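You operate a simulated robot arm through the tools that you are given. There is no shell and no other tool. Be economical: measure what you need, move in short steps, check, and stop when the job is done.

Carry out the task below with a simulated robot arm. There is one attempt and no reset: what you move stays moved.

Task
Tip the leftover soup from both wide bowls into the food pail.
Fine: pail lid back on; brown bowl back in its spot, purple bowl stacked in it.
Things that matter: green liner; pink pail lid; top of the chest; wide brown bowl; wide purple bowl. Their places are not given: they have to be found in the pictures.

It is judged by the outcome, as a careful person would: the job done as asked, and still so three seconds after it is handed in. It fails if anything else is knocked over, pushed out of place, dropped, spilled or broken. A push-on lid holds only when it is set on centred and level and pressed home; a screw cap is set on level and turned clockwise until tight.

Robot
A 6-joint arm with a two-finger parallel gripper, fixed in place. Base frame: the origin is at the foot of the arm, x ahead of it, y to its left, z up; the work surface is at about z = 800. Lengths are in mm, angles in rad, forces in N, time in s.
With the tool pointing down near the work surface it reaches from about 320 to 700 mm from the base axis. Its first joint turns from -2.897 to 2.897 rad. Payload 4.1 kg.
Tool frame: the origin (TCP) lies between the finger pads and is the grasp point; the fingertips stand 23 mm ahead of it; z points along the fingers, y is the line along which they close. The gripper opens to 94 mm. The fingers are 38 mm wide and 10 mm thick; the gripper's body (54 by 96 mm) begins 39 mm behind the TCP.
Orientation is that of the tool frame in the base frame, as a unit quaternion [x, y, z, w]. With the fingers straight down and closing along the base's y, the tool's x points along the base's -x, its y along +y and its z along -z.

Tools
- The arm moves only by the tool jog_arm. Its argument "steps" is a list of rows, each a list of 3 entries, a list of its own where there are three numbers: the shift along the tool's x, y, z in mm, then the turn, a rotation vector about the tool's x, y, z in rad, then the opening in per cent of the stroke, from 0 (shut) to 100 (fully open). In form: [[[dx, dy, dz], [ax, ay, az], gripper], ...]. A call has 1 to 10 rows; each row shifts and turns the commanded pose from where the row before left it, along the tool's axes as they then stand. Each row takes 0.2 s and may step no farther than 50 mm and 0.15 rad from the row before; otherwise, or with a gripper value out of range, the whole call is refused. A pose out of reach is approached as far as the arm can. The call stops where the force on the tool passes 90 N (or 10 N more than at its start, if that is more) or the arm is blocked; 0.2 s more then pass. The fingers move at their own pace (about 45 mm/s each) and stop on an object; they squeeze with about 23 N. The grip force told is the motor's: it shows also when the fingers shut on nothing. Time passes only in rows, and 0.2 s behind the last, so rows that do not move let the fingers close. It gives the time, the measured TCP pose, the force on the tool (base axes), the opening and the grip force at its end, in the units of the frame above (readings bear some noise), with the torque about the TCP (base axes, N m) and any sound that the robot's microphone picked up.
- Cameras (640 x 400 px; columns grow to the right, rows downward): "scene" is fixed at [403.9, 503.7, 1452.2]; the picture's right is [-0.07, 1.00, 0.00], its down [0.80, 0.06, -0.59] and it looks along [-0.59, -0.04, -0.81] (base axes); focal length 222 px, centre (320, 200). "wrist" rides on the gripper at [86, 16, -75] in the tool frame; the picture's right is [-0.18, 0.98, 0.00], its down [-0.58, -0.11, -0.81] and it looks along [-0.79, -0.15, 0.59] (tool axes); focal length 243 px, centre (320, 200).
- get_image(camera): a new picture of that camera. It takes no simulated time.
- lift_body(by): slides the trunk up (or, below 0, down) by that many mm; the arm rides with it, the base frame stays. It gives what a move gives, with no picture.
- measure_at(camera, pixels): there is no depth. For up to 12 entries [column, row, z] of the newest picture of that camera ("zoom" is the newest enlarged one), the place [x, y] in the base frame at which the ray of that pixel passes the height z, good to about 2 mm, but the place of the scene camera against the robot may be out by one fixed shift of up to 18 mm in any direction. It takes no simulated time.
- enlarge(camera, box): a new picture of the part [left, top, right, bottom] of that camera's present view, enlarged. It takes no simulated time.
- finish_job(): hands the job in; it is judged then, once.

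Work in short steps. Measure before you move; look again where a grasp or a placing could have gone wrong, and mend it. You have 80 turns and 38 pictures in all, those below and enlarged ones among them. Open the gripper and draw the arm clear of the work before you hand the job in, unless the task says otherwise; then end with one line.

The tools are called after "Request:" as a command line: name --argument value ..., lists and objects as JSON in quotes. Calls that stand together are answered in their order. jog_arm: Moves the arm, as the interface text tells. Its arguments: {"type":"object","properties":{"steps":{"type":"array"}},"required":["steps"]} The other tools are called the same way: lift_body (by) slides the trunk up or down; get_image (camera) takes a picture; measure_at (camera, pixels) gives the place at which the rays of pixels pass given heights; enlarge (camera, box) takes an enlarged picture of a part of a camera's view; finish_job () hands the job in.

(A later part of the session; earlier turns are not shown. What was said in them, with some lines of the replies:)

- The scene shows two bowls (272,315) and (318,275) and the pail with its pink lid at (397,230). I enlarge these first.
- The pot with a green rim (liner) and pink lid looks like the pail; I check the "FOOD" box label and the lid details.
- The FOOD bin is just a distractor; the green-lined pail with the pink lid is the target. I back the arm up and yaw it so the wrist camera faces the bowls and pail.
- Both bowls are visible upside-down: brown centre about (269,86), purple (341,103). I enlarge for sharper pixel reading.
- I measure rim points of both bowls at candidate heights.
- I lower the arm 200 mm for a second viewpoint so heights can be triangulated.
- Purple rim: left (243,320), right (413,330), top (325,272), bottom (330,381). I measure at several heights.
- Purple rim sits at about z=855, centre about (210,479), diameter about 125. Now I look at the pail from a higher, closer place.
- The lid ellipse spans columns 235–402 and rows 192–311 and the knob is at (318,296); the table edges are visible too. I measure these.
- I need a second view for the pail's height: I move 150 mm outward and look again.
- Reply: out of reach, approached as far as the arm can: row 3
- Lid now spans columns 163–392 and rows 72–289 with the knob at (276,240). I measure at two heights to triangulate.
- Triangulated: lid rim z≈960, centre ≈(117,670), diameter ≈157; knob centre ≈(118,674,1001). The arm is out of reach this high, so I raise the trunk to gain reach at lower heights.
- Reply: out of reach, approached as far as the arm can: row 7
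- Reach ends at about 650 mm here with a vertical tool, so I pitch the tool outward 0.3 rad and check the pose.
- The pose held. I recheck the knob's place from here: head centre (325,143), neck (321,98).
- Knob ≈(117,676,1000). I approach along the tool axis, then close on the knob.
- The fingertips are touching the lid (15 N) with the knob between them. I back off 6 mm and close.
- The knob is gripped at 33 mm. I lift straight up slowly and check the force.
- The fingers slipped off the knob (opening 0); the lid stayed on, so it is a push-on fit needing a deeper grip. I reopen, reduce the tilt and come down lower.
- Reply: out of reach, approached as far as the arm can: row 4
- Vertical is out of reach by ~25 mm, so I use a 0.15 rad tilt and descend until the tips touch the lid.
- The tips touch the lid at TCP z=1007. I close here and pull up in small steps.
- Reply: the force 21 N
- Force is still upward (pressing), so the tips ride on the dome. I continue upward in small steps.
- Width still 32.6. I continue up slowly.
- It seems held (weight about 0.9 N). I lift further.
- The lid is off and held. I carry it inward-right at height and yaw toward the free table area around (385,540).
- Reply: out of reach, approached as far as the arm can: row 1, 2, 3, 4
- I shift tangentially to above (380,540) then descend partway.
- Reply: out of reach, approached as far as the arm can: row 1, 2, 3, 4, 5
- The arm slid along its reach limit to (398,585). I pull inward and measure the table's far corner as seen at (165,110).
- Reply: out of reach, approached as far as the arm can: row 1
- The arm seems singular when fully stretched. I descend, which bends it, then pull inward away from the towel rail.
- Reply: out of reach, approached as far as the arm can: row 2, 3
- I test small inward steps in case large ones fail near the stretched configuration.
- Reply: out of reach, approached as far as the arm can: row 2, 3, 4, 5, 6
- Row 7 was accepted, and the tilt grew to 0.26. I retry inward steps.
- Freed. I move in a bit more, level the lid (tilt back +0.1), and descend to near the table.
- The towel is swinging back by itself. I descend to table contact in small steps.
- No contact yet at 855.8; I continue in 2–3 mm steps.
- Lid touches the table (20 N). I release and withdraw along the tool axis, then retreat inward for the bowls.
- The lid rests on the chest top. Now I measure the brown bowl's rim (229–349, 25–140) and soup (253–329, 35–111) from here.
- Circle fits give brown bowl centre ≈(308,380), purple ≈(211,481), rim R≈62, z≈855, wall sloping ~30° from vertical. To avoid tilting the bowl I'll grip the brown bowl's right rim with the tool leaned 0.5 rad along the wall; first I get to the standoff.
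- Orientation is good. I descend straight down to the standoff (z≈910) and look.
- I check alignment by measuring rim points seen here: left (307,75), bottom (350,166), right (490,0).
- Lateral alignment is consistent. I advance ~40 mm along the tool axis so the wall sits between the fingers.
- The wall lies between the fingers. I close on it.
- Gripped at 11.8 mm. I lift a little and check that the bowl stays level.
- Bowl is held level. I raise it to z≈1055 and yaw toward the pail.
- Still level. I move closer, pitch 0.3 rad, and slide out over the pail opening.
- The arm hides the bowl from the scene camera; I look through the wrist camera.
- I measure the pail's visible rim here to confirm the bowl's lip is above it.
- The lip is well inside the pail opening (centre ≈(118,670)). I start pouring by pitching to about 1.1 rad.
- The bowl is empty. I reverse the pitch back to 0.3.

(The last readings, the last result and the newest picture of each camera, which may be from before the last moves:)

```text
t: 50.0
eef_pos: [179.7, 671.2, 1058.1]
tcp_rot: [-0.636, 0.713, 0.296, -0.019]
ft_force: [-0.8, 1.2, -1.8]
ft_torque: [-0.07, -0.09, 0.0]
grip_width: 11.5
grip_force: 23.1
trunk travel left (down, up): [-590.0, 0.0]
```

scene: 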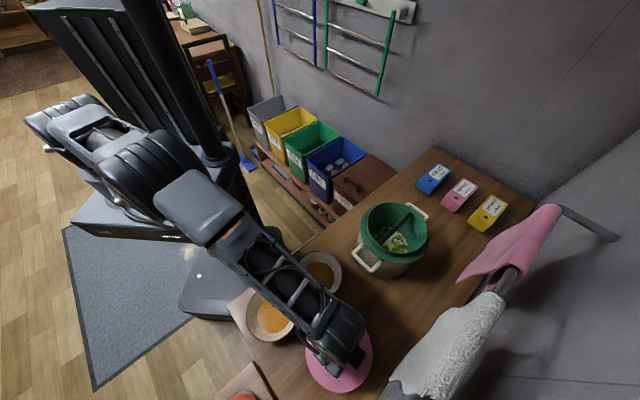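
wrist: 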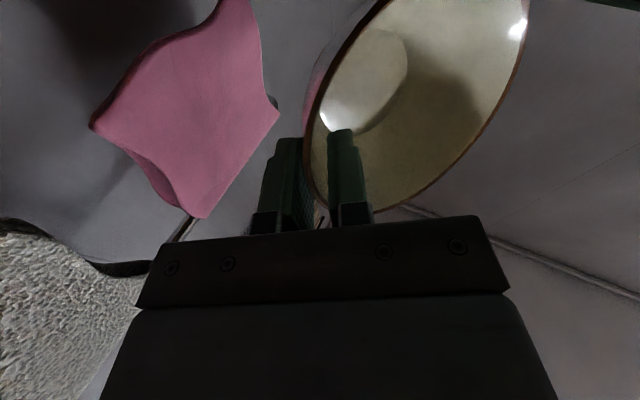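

Now I retrace the path: back inward, level out, and swing toward the bowl's spot.

Request:
jog_arm --steps '[[[24.8, -4.2, -11.1], [0, 0, 0], 0], [[24.8, -4.2, -11.1], [0, 0, 0], 0], [[24.8, -4.2, -11.1], [0, 0, 0], 0], [[0, 0, 0], [0, 0.1033, 0.0564], 0], [[0, 0, 0], [0, 0.1033, 0.0564], 0], [[0, 0, 0], [0, 0.1033, 0.0564], 0], [[19, -17.3, -9.4], [0, 0, 0], 0], [[19, -17.3, -9.4], [0, 0, 0], 0], [[19, -17.3, -9.4], [0, 0, 0], 0]]'

Request:
jog_arm --steps '[[[30.4, -27.4, -15], [0, 0, 0], 0], [[30.4, -27.4, -15], [0, 0, 0], 0], [[30.4, -27.4, -15], [0, 0, 0], 0], [[30.4, -27.4, -15], [0, 0, 0], 0], [[30.4, -27.4, -15], [0, 0, 0], 0], [[0, 0, 0], [0, -0.048, 0.0878], 0], [[0, 0, 0], [0, -0.048, 0.0878], 0], [[0, 0, 0], [0, -0.048, 0.0878], 0], [[0, 0, 0], [0, -0.048, 0.0878], 0]]'

```text
t: 52.0
eef_pos: [236.4, 521.6, 1052.5]
tcp_rot: [-0.612, 0.752, 0.194, -0.152]
ft_force: [-0.6, 0.4, -2.0]
ft_torque: [-0.03, -0.15, 0.01]
grip_width: 11.7
grip_force: 22.8
trunk travel left (down, up): [-590.0, 0.0]
```

```text
t: 54.0
eef_pos: [357.5, 341.8, 1051.5]
tcp_rot: [-0.449, 0.859, 0.221, -0.111]
ft_force: [0.0, -0.4, -2.3]
ft_torque: [-0.07, -0.12, 0.0]
grip_width: 11.5
grip_force: 23.0
trunk travel left (down, up): [-590.0, 0.0]
```

Right above the original spot. I lower it to the grasp height.

Request:
jog_arm --steps '[[[0, -21.6, 39.5], [0, 0, 0], 0], [[0, -21.6, 39.5], [0, 0, 0], 0], [[0, -21.6, 39.5], [0, 0, 0], 0], [[0, -14.4, 26.3], [0, 0, 0], 0], [[0, -7.2, 13.2], [0, 0, 0], 0], [[0, -2.4, 4.4], [0, 0, 0], 0], [[0, -1.9, 3.5], [0, 0, 0], 0], [[0, 0, 0], [0, 0, 0], 0]]'

```text
t: 55.9
eef_pos: [359.4, 342.1, 863.2]
tcp_rot: [-0.449, 0.859, 0.221, -0.111]
ft_force: [0.3, -0.2, -2.3]
ft_torque: [-0.08, -0.18, -0.01]
grip_width: 11.5
grip_force: 22.7
trunk travel left (down, up): [-590.0, 0.0]
```

Not in contact yet at 863; 6 mm more in small steps.

Request:
jog_arm --steps '[[[0, -1.4, 2.6], [0, 0, 0], 0], [[0, -1, 1.8], [0, 0, 0], 0], [[0, -0.5, 0.9], [0, 0, 0], 0], [[0, 0, 0], [0, 0, 0], 0]]'

```text
t: 56.9
eef_pos: [359.4, 341.4, 858.2]
tcp_rot: [-0.449, 0.858, 0.222, -0.11]
ft_force: [1.7, -0.8, 18.8]
ft_torque: [-0.09, 0.55, 0.05]
grip_width: 11.8
grip_force: 22.7
trunk travel left (down, up): [-590.0, 0.0]
```

Bowl is down. I release and withdraw along the tool axis, then up.

Request:
jog_arm --steps '[[[0, 0.5, -0.9], [0, 0, 0], 15], [[0, 0, 0], [0, 0, 0], 35], [[0, 0, 0], [0, 0, 0], 50], [[0, 0, 0], [0, 0, 0], 50], [[0, 0, -25], [0, 0, 0], 50], [[0, 0, -35], [0, 0, 0], 50], [[0, 24, -44], [0, 0, 0], 50], [[0, 24, -44], [0, 0, 0], 50], [[20, 24, -38], [0, 0, 0], 50], [[40, 0, 0], [0, 0, 0], 50]]'

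Request:
enlarge --camera "scene" --box '[220, 180, 460, 350]'

```text
refused: row 7 steps farther than a row can; nothing moved
```

```text
2.35 times, centred on (340, 265) of scene
```

zoom: 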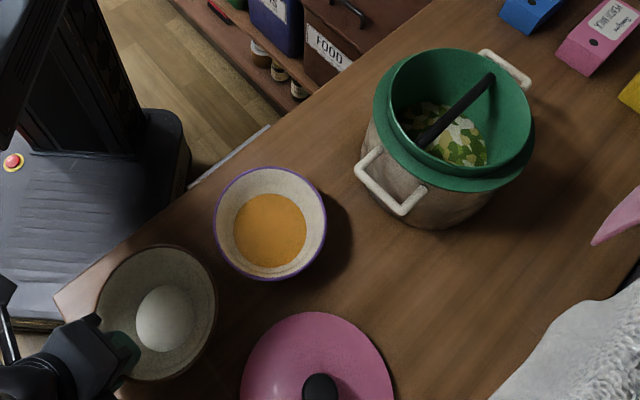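

Brown bowl is back in its spot, empty, with no spill visible. I withdraw with smaller steps and un-lean.

Request:
jog_arm --steps '[[[0, 0.5, -0.9], [0, 0, 0], 15], [[0, 0, 0], [0, 0, 0], 35], [[0, 0, 0], [0, 0, 0], 50], [[0, 0, 0], [0, 0, 0], 50], [[0, 0, -25], [0, 0, 0], 50], [[0, 0, -35], [0, 0, 0], 50], [[0, 21, -39], [0, 0, 0], 50], [[0, 21, -39], [0, 0, 0], 50], [[0, 21, -39], [0, 0, 0], 50], [[30, 10, -20], [0, 0, 0], 50]]'

Request:
jog_arm --steps '[[[0, 0, 0], [0.125, 0, 0], 50], [[0, 0, 0], [0.125, 0, 0], 50], [[0, 0, 0], [0.125, 0, 0], 50], [[0, 0, 0], [0.125, 0, 0], 50], [[0, 0, 0], [0, 0, -0.1], 50], [[0, 0, 0], [0, 0, -0.1], 50]]'

```text
t: 59.0
eef_pos: [364.9, 298.7, 1066.0]
tcp_rot: [-0.45, 0.858, 0.221, -0.11]
ft_force: [0.4, 0.0, 0.7]
ft_torque: [0.0, 0.0, 0.02]
grip_width: 47.0
grip_force: 0.1
trunk travel left (down, up): [-590.0, 0.0]
```

```text
t: 60.5
eef_pos: [364.7, 299.6, 1065.3]
tcp_rot: [-0.55, 0.835, 0.001, 0.004]
ft_force: [-0.8, 0.7, 0.2]
ft_torque: [0.01, 0.03, 0.01]
grip_width: 47.0
grip_force: 0.1
trunk travel left (down, up): [-590.0, 0.0]
```

Now toward the purple bowl's left side: translate left at height, then lean +0.5 rad.

Request:
jog_arm --steps '[[[-15.2, 42.6, 0], [0, 0, 0], 50], [[-15.2, 42.6, 0], [0, 0, 0], 50], [[-15.2, 42.6, 0], [0, 0, 0], 50], [[-15.2, 42.6, 0], [0, 0, 0], 50], [[-15.2, 42.6, 0], [0, 0, 0], 50], [[-15.2, 42.6, 0], [0, 0, 0], 50], [[-15.2, 42.6, 0], [0, 0, 0], 50]]'

Request:
jog_arm --steps '[[[0, 0, 0], [0.125, 0, 0], 50], [[0, 0, 0], [0.125, 0, 0], 50], [[0, 0, 0], [0.125, 0, 0], 50], [[0, 0, 0], [0.125, 0, 0], 50], [[0, 19, 35], [0, 0, 0], 50], [[0, 19, 35], [0, 0, 0], 50], [[0, 19, 35], [0, 0, 0], 50], [[0, 0, 0], [0, 0, 0], 50]]'

Request:
get_image --camera "wrist"

```text
t: 62.0
eef_pos: [132.6, 515.6, 1065.1]
tcp_rot: [-0.549, 0.836, 0.001, 0.004]
ft_force: [0.0, 0.3, 0.3]
ft_torque: [-0.02, -0.03, 0.0]
grip_width: 47.1
grip_force: 0.0
trunk travel left (down, up): [-590.0, 0.0]
```

```text
t: 63.9
eef_pos: [135.2, 515.7, 945.6]
tcp_rot: [-0.53, 0.811, -0.205, 0.14]
ft_force: [-0.4, -1.0, 0.0]
ft_torque: [-0.01, -0.01, 0.0]
grip_width: 47.1
grip_force: 0.1
trunk travel left (down, up): [-590.0, 0.0]
```

```text
7 pictures are left
```

wrist: 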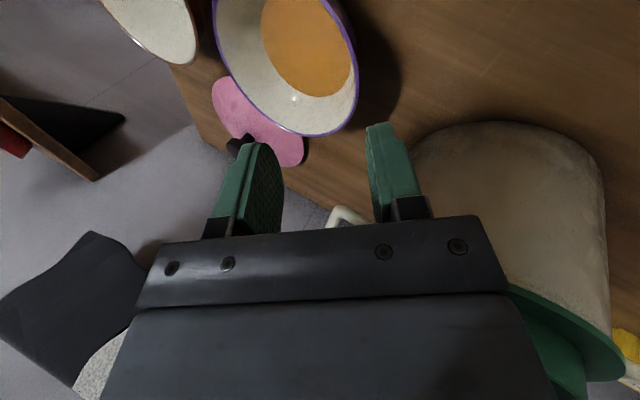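

Rim points of the purple bowl: right (357,85), bottom (310,136), left (225,70). I measure them and the pail handle (340,212).

Request:
measure_at --camera "wrist" --pixels '[[357, 85, 855], [345, 122, 855], [310, 136, 855], [260, 110, 855], [225, 60, 855], [345, 20, 855], [340, 210, 920], [340, 210, 900], [425, 140, 860]]'

```text
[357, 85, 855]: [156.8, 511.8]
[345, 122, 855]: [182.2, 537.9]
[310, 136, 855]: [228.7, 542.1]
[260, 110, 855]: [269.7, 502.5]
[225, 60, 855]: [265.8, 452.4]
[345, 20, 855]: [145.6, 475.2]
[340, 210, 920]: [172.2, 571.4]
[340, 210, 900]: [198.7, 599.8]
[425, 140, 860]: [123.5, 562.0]
```

The fit gives purple centre ≈(210,482), as planned. I go down and then along the tool axis to a shallower grip (TCP z≈861).

Request:
jog_arm --steps '[[[0.7, 11.7, 21.4], [0, 0, 0], 50], [[0.7, 11.7, 21.4], [0, 0, 0], 50], [[0, 0, 15], [0, 0, 0], 50], [[0, 0, 14], [0, 0, 0], 50], [[0, 0, 12], [0, 0, 0], 50], [[0, 0, 0], [0, 0, 0], 50]]'

Request:
get_image --camera "wrist"

```text
t: 65.2
eef_pos: [153.4, 506.4, 861.7]
tcp_rot: [-0.531, 0.81, -0.206, 0.139]
ft_force: [0.2, 0.9, -0.5]
ft_torque: [0.02, -0.02, 0.02]
grip_width: 47.1
grip_force: 0.0
trunk travel left (down, up): [-590.0, 0.0]
```

```text
6 pictures are left
```

wrist: 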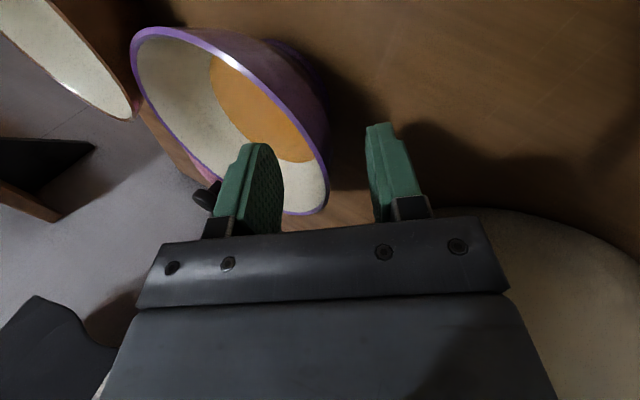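

The wall is between the fingers. I close and lift slightly.

Request:
jog_arm --steps '[[[0, 0, 0], [0, 0, 0], 30], [[0, 0, 0], [0, 0, 0], 15], [[0, 0, 0], [0, 0, 0], 0], [[0, 0, 0], [0, 0, 0], 0], [[0, 0, 0], [0, 0, 0], 0]]'

Request:
jog_arm --steps '[[[0, -2.4, -4.4], [0, 0, 0], 0], [[0, -4.8, -8.8], [0, 0, 0], 0], [[0, -4.8, -8.8], [0, 0, 0], 0], [[0, 0, 0], [0, 0, 0], 0]]'

Request:
enlarge --camera "scene" --box '[240, 200, 420, 350]'

```text
t: 66.5
eef_pos: [154.2, 507.6, 863.2]
tcp_rot: [-0.531, 0.81, -0.204, 0.14]
ft_force: [2.7, 0.0, 2.4]
ft_torque: [0.16, -0.14, 0.02]
grip_width: 4.1
grip_force: 22.8
trunk travel left (down, up): [-590.0, 0.0]
```

```text
t: 67.5
eef_pos: [153.0, 505.6, 885.8]
tcp_rot: [-0.531, 0.81, -0.205, 0.139]
ft_force: [0.8, -0.2, -3.5]
ft_torque: [0.07, 0.16, -0.01]
grip_width: 3.7
grip_force: 22.5
trunk travel left (down, up): [-590.0, 0.0]
```

```text
2.67 times, centred on (330, 275) of scene
```

zoom: 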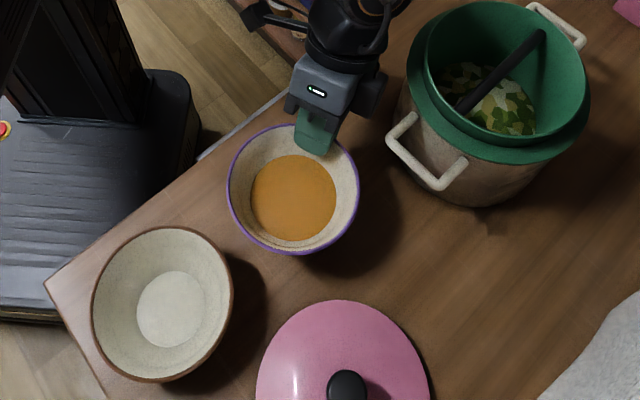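

Purple is held level. I raise it, yaw, and move to the staging position by the pail.

Request:
jog_arm --steps '[[[0, -12, -22], [0, 0, 0], 0], [[0, -16.8, -30.7], [0, 0, 0], 0], [[0, -16.8, -30.7], [0, 0, 0], 0], [[0, -16.8, -30.7], [0, 0, 0], 0], [[0, -16.8, -30.7], [0, 0, 0], 0], [[0, -5, -9], [0, 0, 0], 0], [[0, 0, 0], [0, -0.0479, -0.0878], 0], [[0, 0, 0], [0, -0.0479, -0.0878], 0], [[0, 0, 0], [0, -0.0479, -0.0878], 0]]'

Request:
jog_arm --steps '[[[-18.5, 19.9, -10.9], [0, 0, 0], 0], [[-18.5, 19.9, -10.9], [0, 0, 0], 0], [[-18.5, 19.9, -10.9], [0, 0, 0], 0], [[-18.5, 19.9, -10.9], [0, 0, 0], 0], [[-18.5, 19.9, -10.9], [0, 0, 0], 0], [[0, 0, 0], [0, -0.0878, 0.0479], 0], [[0, 0, 0], [0, -0.0878, 0.0479], 0], [[0, 0, 0], [0, -0.0878, 0.0479], 0]]'

```text
t: 69.5
eef_pos: [152.4, 505.4, 1062.0]
tcp_rot: [-0.647, 0.721, -0.182, 0.168]
ft_force: [-0.4, 0.4, -3.7]
ft_torque: [0.0, 0.16, 0.01]
grip_width: 3.6
grip_force: 22.7
trunk travel left (down, up): [-590.0, 0.0]
```

```text
t: 71.2
eef_pos: [48.3, 610.1, 1061.1]
tcp_rot: [-0.611, 0.737, -0.084, 0.276]
ft_force: [-0.7, 0.2, -3.2]
ft_torque: [-0.03, 0.18, 0.05]
grip_width: 3.7
grip_force: 22.7
trunk travel left (down, up): [-590.0, 0.0]
```

Now I slide out over the opening and check with the wrist camera.

Request:
jog_arm --steps '[[[-25.6, 3.8, 7.0], [0, 0, 0], 0], [[-25.6, 3.8, 7.0], [0, 0, 0], 0], [[-25.6, 3.8, 7.0], [0, 0, 0], 0], [[0, 0, 0], [0, 0, 0], 0]]'

Request:
get_image --camera "wrist"

```text
t: 72.2
eef_pos: [59.4, 681.8, 1061.1]
tcp_rot: [-0.611, 0.737, -0.085, 0.274]
ft_force: [0.1, -0.2, -3.2]
ft_torque: [-0.06, 0.17, 0.0]
grip_width: 3.7
grip_force: 23.2
out of reach, approached as far as the arm can: row 3
trunk travel left (down, up): [-590.0, 0.0]
```

```text
4 pictures are left
```

wrist: 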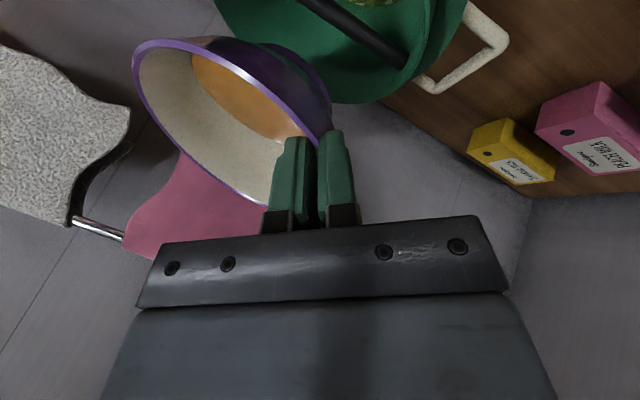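

Bowl centre ≈(120,675) is over the pail. I begin pitching carefully as the arm is near its reach limit.

Request:
jog_arm --steps '[[[0, 0, 0], [0, -0.0878, 0.0479], 0], [[0, 0, 0], [0, -0.0878, 0.0479], 0], [[0, 0, 0], [0, -0.0878, 0.0479], 0]]'

```text
t: 73.0
eef_pos: [57.9, 679.7, 1061.2]
tcp_rot: [-0.563, 0.736, 0.017, 0.375]
ft_force: [-0.1, -0.6, -3.2]
ft_torque: [-0.04, 0.21, 0.02]
grip_width: 3.9
grip_force: 23.3
trunk travel left (down, up): [-590.0, 0.0]
```

Pitching works. I continue the pour to about 1.8 rad.

Request:
jog_arm --steps '[[[0, 0, 0], [0, -0.0878, 0.0479], 0], [[0, 0, 0], [0, -0.0878, 0.0479], 0], [[0, 0, 0], [0, -0.0878, 0.0479], 0], [[0, 0, 0], [0, -0.0878, 0.0479], 0], [[0, 0, 0], [0, -0.0878, 0.0479], 0], [[0, 0, 0], [0, -0.0878, 0.0479], 0]]'

Request:
jog_arm --steps '[[[0, 0, 0], [0, -0.0878, 0.0479], 0], [[0, 0, 0], [0, -0.0878, 0.0479], 0], [[0, 0, 0], [0, -0.0878, 0.0479], 0], [[0, 0, 0], [0, -0.0878, 0.0479], 0], [[0, 0, 0], [0, -0.0878, 0.0479], 0], [[0, 0, 0], [0, -0.0878, 0.0479], 0], [[0, 0, 0], [0, 0, 0], 0], [[0, 0, 0], [0, 0, 0], 0], [[0, 0, 0], [0, 0, 0], 0], [[0, 0, 0], [0, 0, 0], 0]]'

```text
t: 74.5
eef_pos: [58.3, 680.0, 1061.1]
tcp_rot: [-0.429, 0.686, 0.215, 0.547]
ft_force: [-0.6, -0.3, -1.3]
ft_torque: [-0.07, 0.15, -0.01]
grip_width: 3.5
grip_force: 23.6
trunk travel left (down, up): [-590.0, 0.0]
```

```text
t: 76.7
eef_pos: [57.9, 680.8, 1060.5]
tcp_rot: [-0.258, 0.574, 0.394, 0.67]
ft_force: [-0.2, -0.4, -2.0]
ft_torque: [-0.01, 0.12, 0.01]
grip_width: 3.4
grip_force: 22.7
trunk travel left (down, up): [-590.0, 0.0]
```

Weight dropped by ~1.4 N, so it is emptied. I reverse the pitch, pulling inward before fully levelling.

Request:
jog_arm --steps '[[[0, 0, 0], [0, 0.127, -0.0693], 0], [[0, 0, 0], [0, 0.127, -0.0693], 0], [[0, 0, 0], [0, 0.127, -0.0693], 0], [[0, 0, 0], [0, 0.127, -0.0693], 0], [[0, 0, 0], [0, 0.127, -0.0693], 0], [[0, 0, 0], [0, 0.127, -0.0693], 0], [[0, 0, 0], [0, 0.127, -0.0693], 0], [[0, 0, 0], [0, 0.127, -0.0693], 0], [[16, -5.7, -10.5], [0, 0, 0], 0], [[16, -5.7, -10.5], [0, 0, 0], 0]]'

Request:
jog_arm --steps '[[[16, -5.7, -10.5], [0, 0, 0], 0], [[16, -5.7, -10.5], [0, 0, 0], 0], [[0, 0, 0], [0, 0.127, -0.0693], 0], [[0, 0, 0], [0, 0.127, -0.0693], 0], [[0, 0, 0], [0, 0.127, -0.0693], 0], [[0, 0, 0], [0, 0.127, -0.0693], 0], [[0, 0, 0], [0, 0.0527, -0.0287], 0], [[0, 0, 0], [0, 0, 0], 0]]'

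```text
t: 78.8
eef_pos: [53.7, 640.0, 1062.5]
tcp_rot: [-0.555, 0.735, 0.03, 0.388]
ft_force: [-0.3, -0.9, -1.9]
ft_torque: [-0.04, 0.12, 0.0]
grip_width: 3.3
grip_force: 23.3
trunk travel left (down, up): [-590.0, 0.0]
```

```text
t: 80.7
eef_pos: [49.5, 601.7, 1061.7]
tcp_rot: [-0.646, 0.722, -0.183, 0.17]
ft_force: [-0.4, 0.3, -2.8]
ft_torque: [0.0, 0.17, -0.01]
grip_width: 3.6
grip_force: 22.9
trunk travel left (down, up): [-590.0, 0.0]
```

Levelled. I use the fixed scene camera to get the relative offset between purple's original centre (319,275.4) and the brown bowl's present centre (270.7,313.9).

Request:
measure_at --camera "scene" --pixels '[[319, 275.4, 855], [270.7, 313.9, 855], [272, 313.2, 855]]'

Request:
jog_arm --steps '[[[18.5, -19.9, 10.9], [0, 0, 0], 0], [[18.5, -19.9, 10.9], [0, 0, 0], 0], [[18.5, -19.9, 10.9], [0, 0, 0], 0], [[18.5, -19.9, 10.9], [0, 0, 0], 0], [[18.5, -19.9, 10.9], [0, 0, 0], 0], [[0, 0, 0], [0, 0.0479, 0.0878], 0], [[0, 0, 0], [0, 0.0479, 0.0878], 0], [[0, 0, 0], [0, 0.0479, 0.0878], 0], [[0, 0, 0], [0, 0, 0], 0]]'

```text
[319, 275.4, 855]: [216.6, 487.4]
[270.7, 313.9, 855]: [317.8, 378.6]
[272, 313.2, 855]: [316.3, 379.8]
```

```text
t: 82.7
eef_pos: [153.2, 497.6, 1059.7]
tcp_rot: [-0.53, 0.81, -0.204, 0.142]
ft_force: [0.3, 0.4, -2.1]
ft_torque: [0.04, 0.11, -0.01]
grip_width: 3.1
grip_force: 23.2
trunk travel left (down, up): [-590.0, 0.0]
```

I move above the brown bowl and descend to ~30 mm above nesting, then look.

Request:
jog_arm --steps '[[[12.5, -28.4, 15.5], [0, 0, 0], 0], [[12.5, -28.4, 15.5], [0, 0, 0], 0], [[12.5, -28.4, 15.5], [0, 0, 0], 0], [[12.5, -28.4, 15.5], [0, 0, 0], 0], [[0, 18.5, 34], [0, 0, 0], 0], [[0, 18.5, 34], [0, 0, 0], 0], [[0, 18.5, 34], [0, 0, 0], 0], [[0, 14, 25.5], [0, 0, 0], 0], [[0, 0, 0], [0, 0, 0], 0]]'

Request:
enlarge --camera "scene" --box '[220, 230, 380, 370]'

```text
t: 84.7
eef_pos: [252.8, 401.9, 913.9]
tcp_rot: [-0.531, 0.81, -0.204, 0.141]
ft_force: [0.2, 0.0, -2.2]
ft_torque: [0.05, 0.09, 0.0]
grip_width: 3.4
grip_force: 22.6
trunk travel left (down, up): [-590.0, 0.0]
```

```text
2.86 times, centred on (300, 300) of scene
```

zoom: 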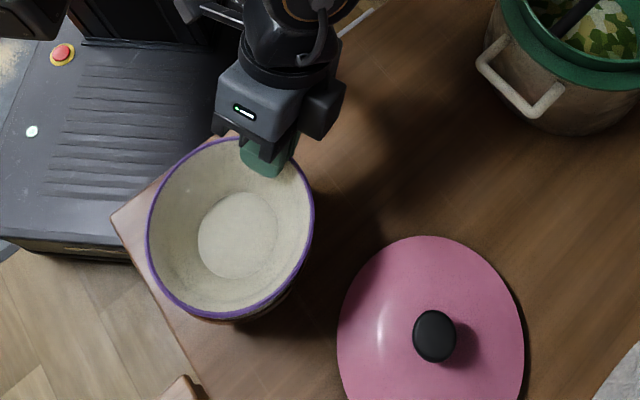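

I compare the purple rim's centre (268.7,309.8) at z≈906 with the brown centre in the same camera.

Request:
measure_at --camera "scene" --pixels '[[268.7, 309.8, 906], [242, 312, 906]]'

```text
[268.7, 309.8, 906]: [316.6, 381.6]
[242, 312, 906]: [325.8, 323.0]
```

Within 3 mm. I correct slightly and lower gently.

Request:
jog_arm --steps '[[[1.9, -1.7, 0.9], [0, 0, 0], 0], [[0, 5.7, 10.5], [0, 0, 0], 0], [[0, 4.8, 8.8], [0, 0, 0], 0], [[0, 1.4, 2.6], [0, 0, 0], 0], [[0, 0, 0], [0, 0, 0], 0]]'

```text
t: 85.8
eef_pos: [254.3, 398.8, 890.4]
tcp_rot: [-0.531, 0.81, -0.205, 0.141]
ft_force: [0.1, -0.2, -2.5]
ft_torque: [0.04, 0.15, -0.01]
grip_width: 3.3
grip_force: 22.6
trunk travel left (down, up): [-590.0, 0.0]
```

Free still at 890; I continue in 3 mm steps.

Request:
jog_arm --steps '[[[0, 1.4, 2.6], [0, 0, 0], 0], [[0, 1.4, 2.6], [0, 0, 0], 0], [[0, 1, 1.8], [0, 0, 0], 0], [[0, 0, 0], [0, 0, 0], 0]]'

```text
t: 86.8
eef_pos: [253.2, 399.2, 882.0]
tcp_rot: [-0.531, 0.81, -0.204, 0.141]
ft_force: [-0.5, -1.2, -2.0]
ft_torque: [0.03, 0.11, -0.05]
grip_width: 3.4
grip_force: 23.2
trunk travel left (down, up): [-590.0, 0.0]
```

Still free at 882; I continue slowly.

Request:
jog_arm --steps '[[[0, 1, 1.8], [0, 0, 0], 0], [[0, 1, 1.8], [0, 0, 0], 0], [[0, 1, 1.8], [0, 0, 0], 0], [[0, 0, 0], [0, 0, 0], 0]]'

```text
t: 87.8
eef_pos: [251.7, 397.8, 879.3]
tcp_rot: [-0.531, 0.81, -0.203, 0.145]
ft_force: [-19.5, 0.8, 52.1]
ft_torque: [-0.67, 0.27, -0.25]
grip_width: 3.3
grip_force: 23.1
trunk travel left (down, up): [-590.0, 0.0]
```

Contact (52 N), likely the outer finger at the brown rim. I back up 4 mm, open with the outer finger kept in place, then withdraw along the wall.

Request:
jog_arm --steps '[[[0, -2, -3.6], [0, 0, 0], 0], [[0, 0, 0], [0, 0, 0], 0], [[0, -2, 0], [0, 0, 0], 8], [[0, -2, 0], [0, 0, 0], 12], [[0, 0, 0], [0, 0, 0], 12], [[0, 0, -8], [0, 0, 0], 14], [[0, 0, -12], [0, 0, 0], 16], [[0, 0, -25], [0, 0, 0], 16], [[0, 0, -40], [0, 0, 0], 30]]'

Request:
enlarge --camera "scene" --box '[210, 170, 450, 370]'

```text
t: 89.8
eef_pos: [217.9, 411.6, 955.6]
tcp_rot: [-0.532, 0.81, -0.204, 0.14]
ft_force: [-0.1, -0.2, 0.1]
ft_torque: [0.01, 0.02, 0.0]
grip_width: 28.1
grip_force: 0.1
trunk travel left (down, up): [-590.0, 0.0]
```

```text
2.00 times, centred on (330, 270) of scene
```

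zoom: 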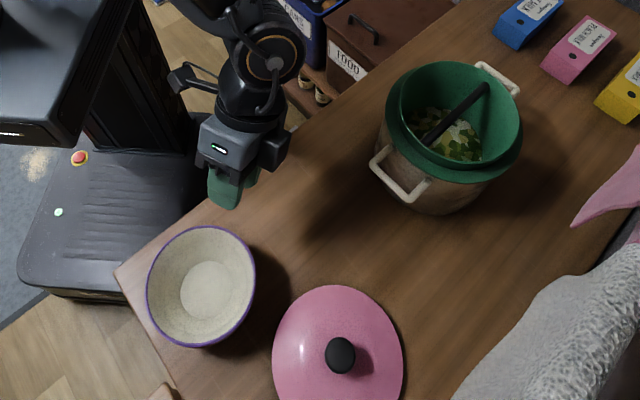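

Purple is neatly stacked in brown. Next, the lid: I rise, un-lean and return to its orientation (yaw 55°, tilt 0.158).

Request:
jog_arm --steps '[[[0, -16.8, -30.7], [0, 0, 0], 60], [[0, -16.8, -30.7], [0, 0, 0], 60], [[0, 0, 0], [-0.125, 0, 0], 60], [[0, 0, 0], [-0.125, 0, 0], 60], [[0, 0, 0], [-0.125, 0, 0], 60], [[0, 0, 0], [-0.125, 0, 0], 60], [[0, 0, 0], [0, 0, 0.1], 60], [[0, 0, 0], [0, 0, 0.1], 60], [[0, 0, 0], [0, -0.15, 0], 60], [[0, 0, 0], [0, 0, 0], 60]]'

```text
t: 92.0
eef_pos: [219.3, 413.0, 1026.9]
tcp_rot: [-0.461, 0.884, 0.038, 0.071]
ft_force: [0.1, -0.5, 0.2]
ft_torque: [0.0, -0.01, 0.01]
grip_width: 56.2
grip_force: 0.3
trunk travel left (down, up): [-590.0, 0.0]
```

I go to a standoff above the lid's knob, then along the tool axis onto it.

Request:
jog_arm --steps '[[[-33.4, -10.2, 26.2], [0, 0, 0], 60], [[-33.4, -10.2, 26.2], [0, 0, 0], 60], [[-33.4, -10.2, 26.2], [0, 0, 0], 60], [[-33.4, -10.2, 26.2], [0, 0, 0], 60], [[-33.4, -10.2, 26.2], [0, 0, 0], 60], [[0, 0, 0], [0, 0, 0], 60]]'

```text
t: 93.5
eef_pos: [366.7, 536.0, 924.8]
tcp_rot: [-0.462, 0.883, 0.038, 0.071]
ft_force: [-0.4, 0.0, -0.9]
ft_torque: [0.01, 0.01, 0.02]
grip_width: 56.3
grip_force: 0.0
trunk travel left (down, up): [-590.0, 0.0]
```

Aligned. I advance onto the knob and close.

Request:
jog_arm --steps '[[[-0.6, 0, 35], [0, 0, 0], 60], [[0, 0, 25], [0, 0, 0], 60], [[0, 0, 10], [0, 0, 0], 60], [[0, 0, 0], [0, 0, 0], 25], [[0, 0, 0], [0, 0, 0], 0], [[0, 0, 0], [0, 0, 0], 0], [[0, 0, 0], [0, 0, 0], 0]]'

```text
t: 95.0
eef_pos: [373.2, 546.1, 855.5]
tcp_rot: [-0.462, 0.883, 0.038, 0.072]
ft_force: [0.6, 0.8, -0.1]
ft_torque: [0.0, -0.1, 0.03]
grip_width: 32.3
grip_force: 22.7
trunk travel left (down, up): [-590.0, 0.0]
```

Lid regripped. I lift it, pull inward and raise to clear the bowls.

Request:
jog_arm --steps '[[[-1.6, 0, -9.9], [0, 0, 0], 0], [[-6.3, 0, -39.5], [0, 0, 0], 0], [[-6.3, 0, -39.5], [0, 0, 0], 0], [[25.6, 0, -29.5], [0, 0, 0], 0], [[25.6, 0, -29.5], [0, 0, 0], 0], [[25.6, 0, -29.5], [0, 0, 0], 0], [[25.6, 0, -29.5], [0, 0, 0], 0], [[0, 0, 0], [0, 0, 0], 0]]'

```text
t: 96.8
eef_pos: [305.8, 444.9, 1043.4]
tcp_rot: [-0.461, 0.884, 0.038, 0.071]
ft_force: [0.5, -0.1, -0.1]
ft_torque: [0.0, -0.04, -0.05]
grip_width: 32.4
grip_force: 23.5
trunk travel left (down, up): [-590.0, 0.0]
```

Now yaw to 90° and translate toward the pail.

Request:
jog_arm --steps '[[[0, 0, 0], [-0.0196, 0, -0.1224], 0], [[0, 0, 0], [-0.0196, 0, -0.1224], 0], [[0, 0, 0], [-0.0196, 0, -0.1224], 0], [[0, 0, 0], [-0.0196, 0, -0.1224], 0], [[0, 0, 0], [-0.0196, 0, -0.1224], 0]]'

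Request:
jog_arm --steps '[[[-25.9, 31.1, 4.2], [0, 0, 0], 0], [[-25.9, 31.1, 4.2], [0, 0, 0], 0], [[-25.9, 31.1, 4.2], [0, 0, 0], 0], [[-25.9, 31.1, 4.2], [0, 0, 0], 0], [[-25.9, 31.1, 4.2], [0, 0, 0], 0], [[-25.9, 31.1, 4.2], [0, 0, 0], 0], [[0, 0, 0], [0, 0, 0], 0]]'

```text
t: 98.0
eef_pos: [305.3, 445.9, 1044.4]
tcp_rot: [0.71, -0.7, -0.057, -0.058]
ft_force: [0.4, -0.2, -1.1]
ft_torque: [0.03, 0.03, -0.02]
grip_width: 32.2
grip_force: 23.2
trunk travel left (down, up): [-590.0, 0.0]
```

```text
t: 99.7
eef_pos: [115.8, 602.2, 1045.1]
tcp_rot: [0.708, -0.701, -0.056, -0.057]
ft_force: [-0.1, -0.5, -1.2]
ft_torque: [0.0, -0.02, -0.03]
grip_width: 32.5
grip_force: 23.3
trunk travel left (down, up): [-590.0, 0.0]
```

I move out over the pail at z≈1032.

Request:
jog_arm --steps '[[[-23.4, -0.8, 8.1], [0, 0, 0], 0], [[-23.4, -0.8, 8.1], [0, 0, 0], 0], [[-23.2, -0.8, 8.2], [0, 0, 0], 0], [[0, 0, 0], [0, 0, 0], 0]]'

Request:
enlarge --camera "scene" --box '[310, 150, 470, 290]'

```text
t: 100.7
eef_pos: [118.0, 674.7, 1031.8]
tcp_rot: [0.709, -0.701, -0.056, -0.055]
ft_force: [0.2, 0.4, -0.9]
ft_torque: [0.01, 0.0, -0.02]
grip_width: 32.3
grip_force: 23.0
trunk travel left (down, up): [-590.0, 0.0]
```

```text
2.86 times, centred on (390, 220) of scene
```

zoom: 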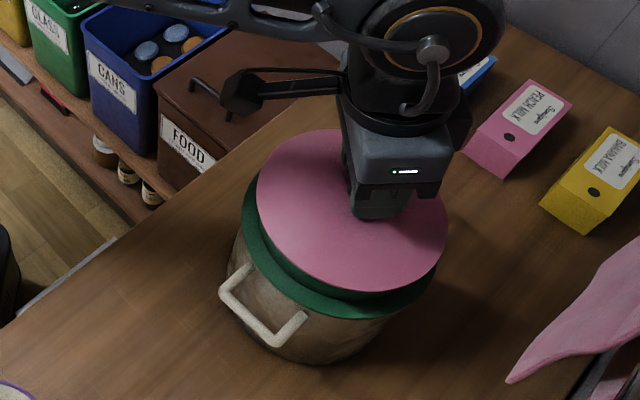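

Well aligned. I descend onto the rim in small steps.

Request:
jog_arm --steps '[[[0.9, 0, 9.9], [0, 0, 0], 0], [[0.6, 0, 4.9], [0, 0, 0], 0], [[0.3, 0, 2.5], [0, 0, 0], 0], [[0, 0, 0], [0, 0, 0], 0]]'

```text
t: 101.7
eef_pos: [116.9, 675.8, 1018.0]
tcp_rot: [0.709, -0.7, -0.058, -0.06]
ft_force: [-2.1, 2.8, 14.5]
ft_torque: [-0.38, -0.64, 0.08]
grip_width: 32.6
grip_force: 23.9
trunk travel left (down, up): [-590.0, 0.0]
```

Contact at 1018 (needs ~7 mm more to be home). I press on in small steps.

Request:
jog_arm --steps '[[[0.3, 0, 2], [0, 0, 0], 0], [[0.3, 0, 2], [0, 0, 0], 0], [[0.3, 0, 2], [0, 0, 0], 0], [[0, 0, 0], [0, 0, 0], 0]]'

```text
t: 102.7
eef_pos: [116.3, 676.7, 1016.0]
tcp_rot: [0.71, -0.699, -0.061, -0.063]
ft_force: [-4.3, 6.8, 37.7]
ft_torque: [-0.74, -1.45, 0.03]
grip_width: 33.1
grip_force: 23.4
trunk travel left (down, up): [-590.0, 0.0]
5 turns are left
```

The torque shows the lid catching on its +x side. I ease up, shift ~2 mm toward −x, and press again with small rocking.

Request:
jog_arm --steps '[[[-0.6, 0, -5], [0, 0, 0], 0], [[-0.5, 2.2, 0], [0, 0, 0], 0], [[0.3, 0, 3], [0, 0, 0], 0], [[0.5, 0, 3], [0, 0, 0], 0], [[0.5, 0, 3], [0, 0, 0], 0], [[0.5, -1, 3], [0, 0, 0], 0], [[0.5, 0, 3], [0, 0, 0], 0], [[0, 0, 0], [0, 0, 0], 0]]'

```text
t: 104.5
eef_pos: [115.8, 676.2, 1014.5]
tcp_rot: [0.709, -0.699, -0.066, -0.068]
ft_force: [-3.4, 1.6, 67.3]
ft_torque: [-1.45, -1.93, -0.23]
grip_width: 32.9
grip_force: 22.9
trunk travel left (down, up): [-590.0, 0.0]
4 turns are left
```

It still sits ~4 mm proud. I release the knob, close the fingers above it, and press straight down on the knob's top at the centre so the lid can self-level.

Request:
jog_arm --steps '[[[-1.2, 0, -8], [0, 0, 0], 50], [[0, 0, 0], [0, 0, 0], 50], [[-3.4, -1.5, -44.5], [0, 0, 0], 0], [[0, 0, 0], [0, 0, 0], 0], [[0, 0, 0], [0, 0, 0], 0], [[1.6, 0, 10], [0, 0, 0], 0], [[1.6, 0, 10], [0, 0, 0], 0], [[1, 0, 6], [0, 0, 0], 0], [[0.9, 0, 6], [0, 0, 0], 0], [[0.9, 0, 6], [0, 0, 0], 0]]'

```text
t: 106.7
eef_pos: [118.6, 673.4, 1015.5]
tcp_rot: [0.71, -0.699, -0.059, -0.061]
ft_force: [-2.1, 3.0, 16.1]
ft_torque: [-0.3, -0.77, 0.1]
grip_width: 32.5
grip_force: 23.3
trunk travel left (down, up): [-590.0, 0.0]
3 turns are left
```

The fingers re-gripped the knob on the way up, so the lid is back on its seat loosely. I realign, press, release fully before rising, close above, press the knob top, and then retreat, with a last look.

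Request:
jog_arm --steps '[[[-0.6, 0, -4], [0, 0, 0], 0], [[-2.4, 1, 0], [0, 0, 0], 0], [[0.5, 0, 3], [0, 0, 0], 0], [[0.5, 0, 3], [0, 0, 0], 0], [[0.5, 0, 3], [0, 0, 0], 0], [[0.5, 0, 3], [0, 0, 0], 0], [[0.5, 0, 3], [0, 0, 0], 0], [[0.5, 0, 3], [0, 0, 0], 0]]'

Request:
jog_arm --steps '[[[-1.6, 0, -10], [0, 0, 0], 60], [[0, 0, 0], [0, 0, 0], 60], [[0, 0, 0], [0, 0, 0], 60], [[-1, 0, -25], [0, 0, 0], 60], [[-1.5, 0, -25], [0, 0, 0], 60], [[0, 0, 0], [0, 0, 0], 0], [[0, 0, 0], [0, 0, 0], 0], [[0, 0, 0], [0, 0, 0], 0], [[0, 0, 0], [0, 0, 0], 0]]'

Request:
jog_arm --steps '[[[1.6, 0, 10], [0, 0, 0], 0], [[1, 0, 6], [0, 0, 0], 0], [[0.8, 0, 5], [0, 0, 0], 0], [[0.8, 0, 5], [0, 0, 0], 0], [[0.8, 0, 5], [0, 0, 0], 0], [[0.6, 0, 4], [0, 0, 0], 0], [[0.6, 0, 4], [0, 0, 0], 0], [[0.6, 0, 4], [0, 0, 0], 0]]'

Request:
jog_arm --steps '[[[-6, 0, -38], [0, 0, 0], 0], [[0, 0, -20], [0, 0, 0], 0], [[0, 0, 0], [0, 0, 0], 0]]'

Request:
enlarge --camera "scene" --box '[310, 150, 470, 290]'

```text
t: 108.5
eef_pos: [116.7, 673.6, 1016.3]
tcp_rot: [0.709, -0.699, -0.064, -0.068]
ft_force: [-2.3, -9.0, 64.1]
ft_torque: [-1.73, -1.76, -0.36]
grip_width: 32.8
grip_force: 23.0
trunk travel left (down, up): [-590.0, 0.0]
```

```text
t: 110.5
eef_pos: [117.5, 669.0, 1058.5]
tcp_rot: [0.709, -0.701, -0.057, -0.058]
ft_force: [-0.1, -0.1, 0.5]
ft_torque: [0.0, -0.01, 0.02]
grip_width: 0.0
grip_force: 22.9
trunk travel left (down, up): [-590.0, 0.0]
```

```text
t: 112.0
eef_pos: [117.1, 675.9, 1045.4]
tcp_rot: [0.708, -0.699, -0.07, -0.074]
ft_force: [-1.8, -10.2, 18.8]
ft_torque: [-0.52, 0.05, 0.07]
grip_width: 0.1
grip_force: 23.1
trunk travel left (down, up): [-590.0, 0.0]
stopped in row 7: the force on the tool passed its limit at 92 N (the readings are from after the stop); the commanded pose is now the measured one
```

```text
t: 112.8
eef_pos: [116.6, 669.8, 1100.1]
tcp_rot: [0.708, -0.699, -0.069, -0.073]
ft_force: [-0.4, -0.4, 0.1]
ft_torque: [-0.01, -0.01, 0.03]
grip_width: 0.1
grip_force: 22.9
trunk travel left (down, up): [-590.0, 0.0]
```

```text
2.86 times, centred on (390, 220) of scene
2 turns are left
```

zoom: 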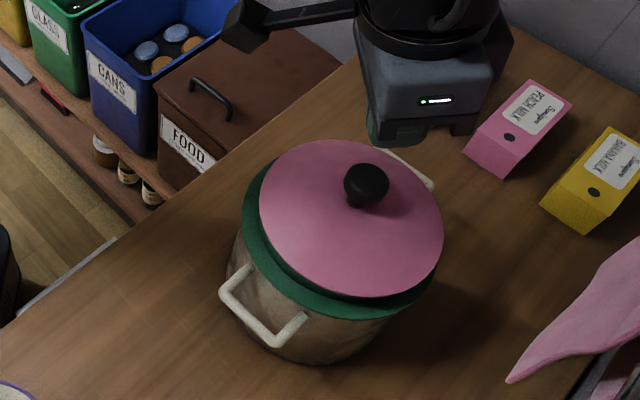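

The lid now looks level and seated, with the same gaps to the liner as at the start. For certainty I press once more on the knob's centre, then withdraw clear.

Request:
jog_arm --steps '[[[2.1, 0, 45], [0, 0, 0], 0], [[0.8, 0, 3.9], [0, 0, 0], 0], [[0.8, 0, 3.9], [0, 0, 0], 0], [[0.8, 0, 3.9], [0, 0, 0], 0], [[0.8, 0, 3.9], [0, 0, 0], 0], [[0.6, 0, 2.9], [0, 0, 0], 0], [[0.6, 0, 2.9], [0, 0, 0], 0]]'

Request:
jog_arm --steps '[[[-8, 0, -39], [0, 0, 0], 0], [[-6, 0, -39], [0, 0, 0], 30], [[20, 0, -35], [0, 0, 0], 60], [[40, 0, -15], [0, 0, 0], 60], [[40, 0, -15], [0, 0, 0], 60], [[40, 0, -10], [0, 0, 0], 60]]'

```text
t: 114.4
eef_pos: [117.6, 676.0, 1045.0]
tcp_rot: [0.707, -0.699, -0.076, -0.08]
ft_force: [2.6, 3.7, 49.5]
ft_torque: [-0.57, -0.04, 0.06]
grip_width: 0.0
grip_force: 22.6
trunk travel left (down, up): [-590.0, 0.0]
```

```text
t: 115.8
eef_pos: [119.3, 522.5, 1160.0]
tcp_rot: [0.708, -0.699, -0.069, -0.072]
ft_force: [0.0, -0.2, 0.5]
ft_torque: [-0.01, -0.05, 0.0]
grip_width: 56.6
grip_force: 0.0
trunk travel left (down, up): [-590.0, 0.0]
1 turns are left
```

The knob held at the same height under a firm press and the arm is clear with the gripper open, so I hand the job in.

Request:
finish_job

```text
The job is handed in.
```

I tipped the soup from both bowls into the pail, put the brown bowl back in its spot and stacked the purple bowl in it. The pink lid is back on and pressed down; it looked level and seated in the last picture, but I couldn't confirm it is fully home. The pail shifted a few millimetres, and the arm brushed a towel on the rail, which swung back, though perhaps not exactly to where it was.
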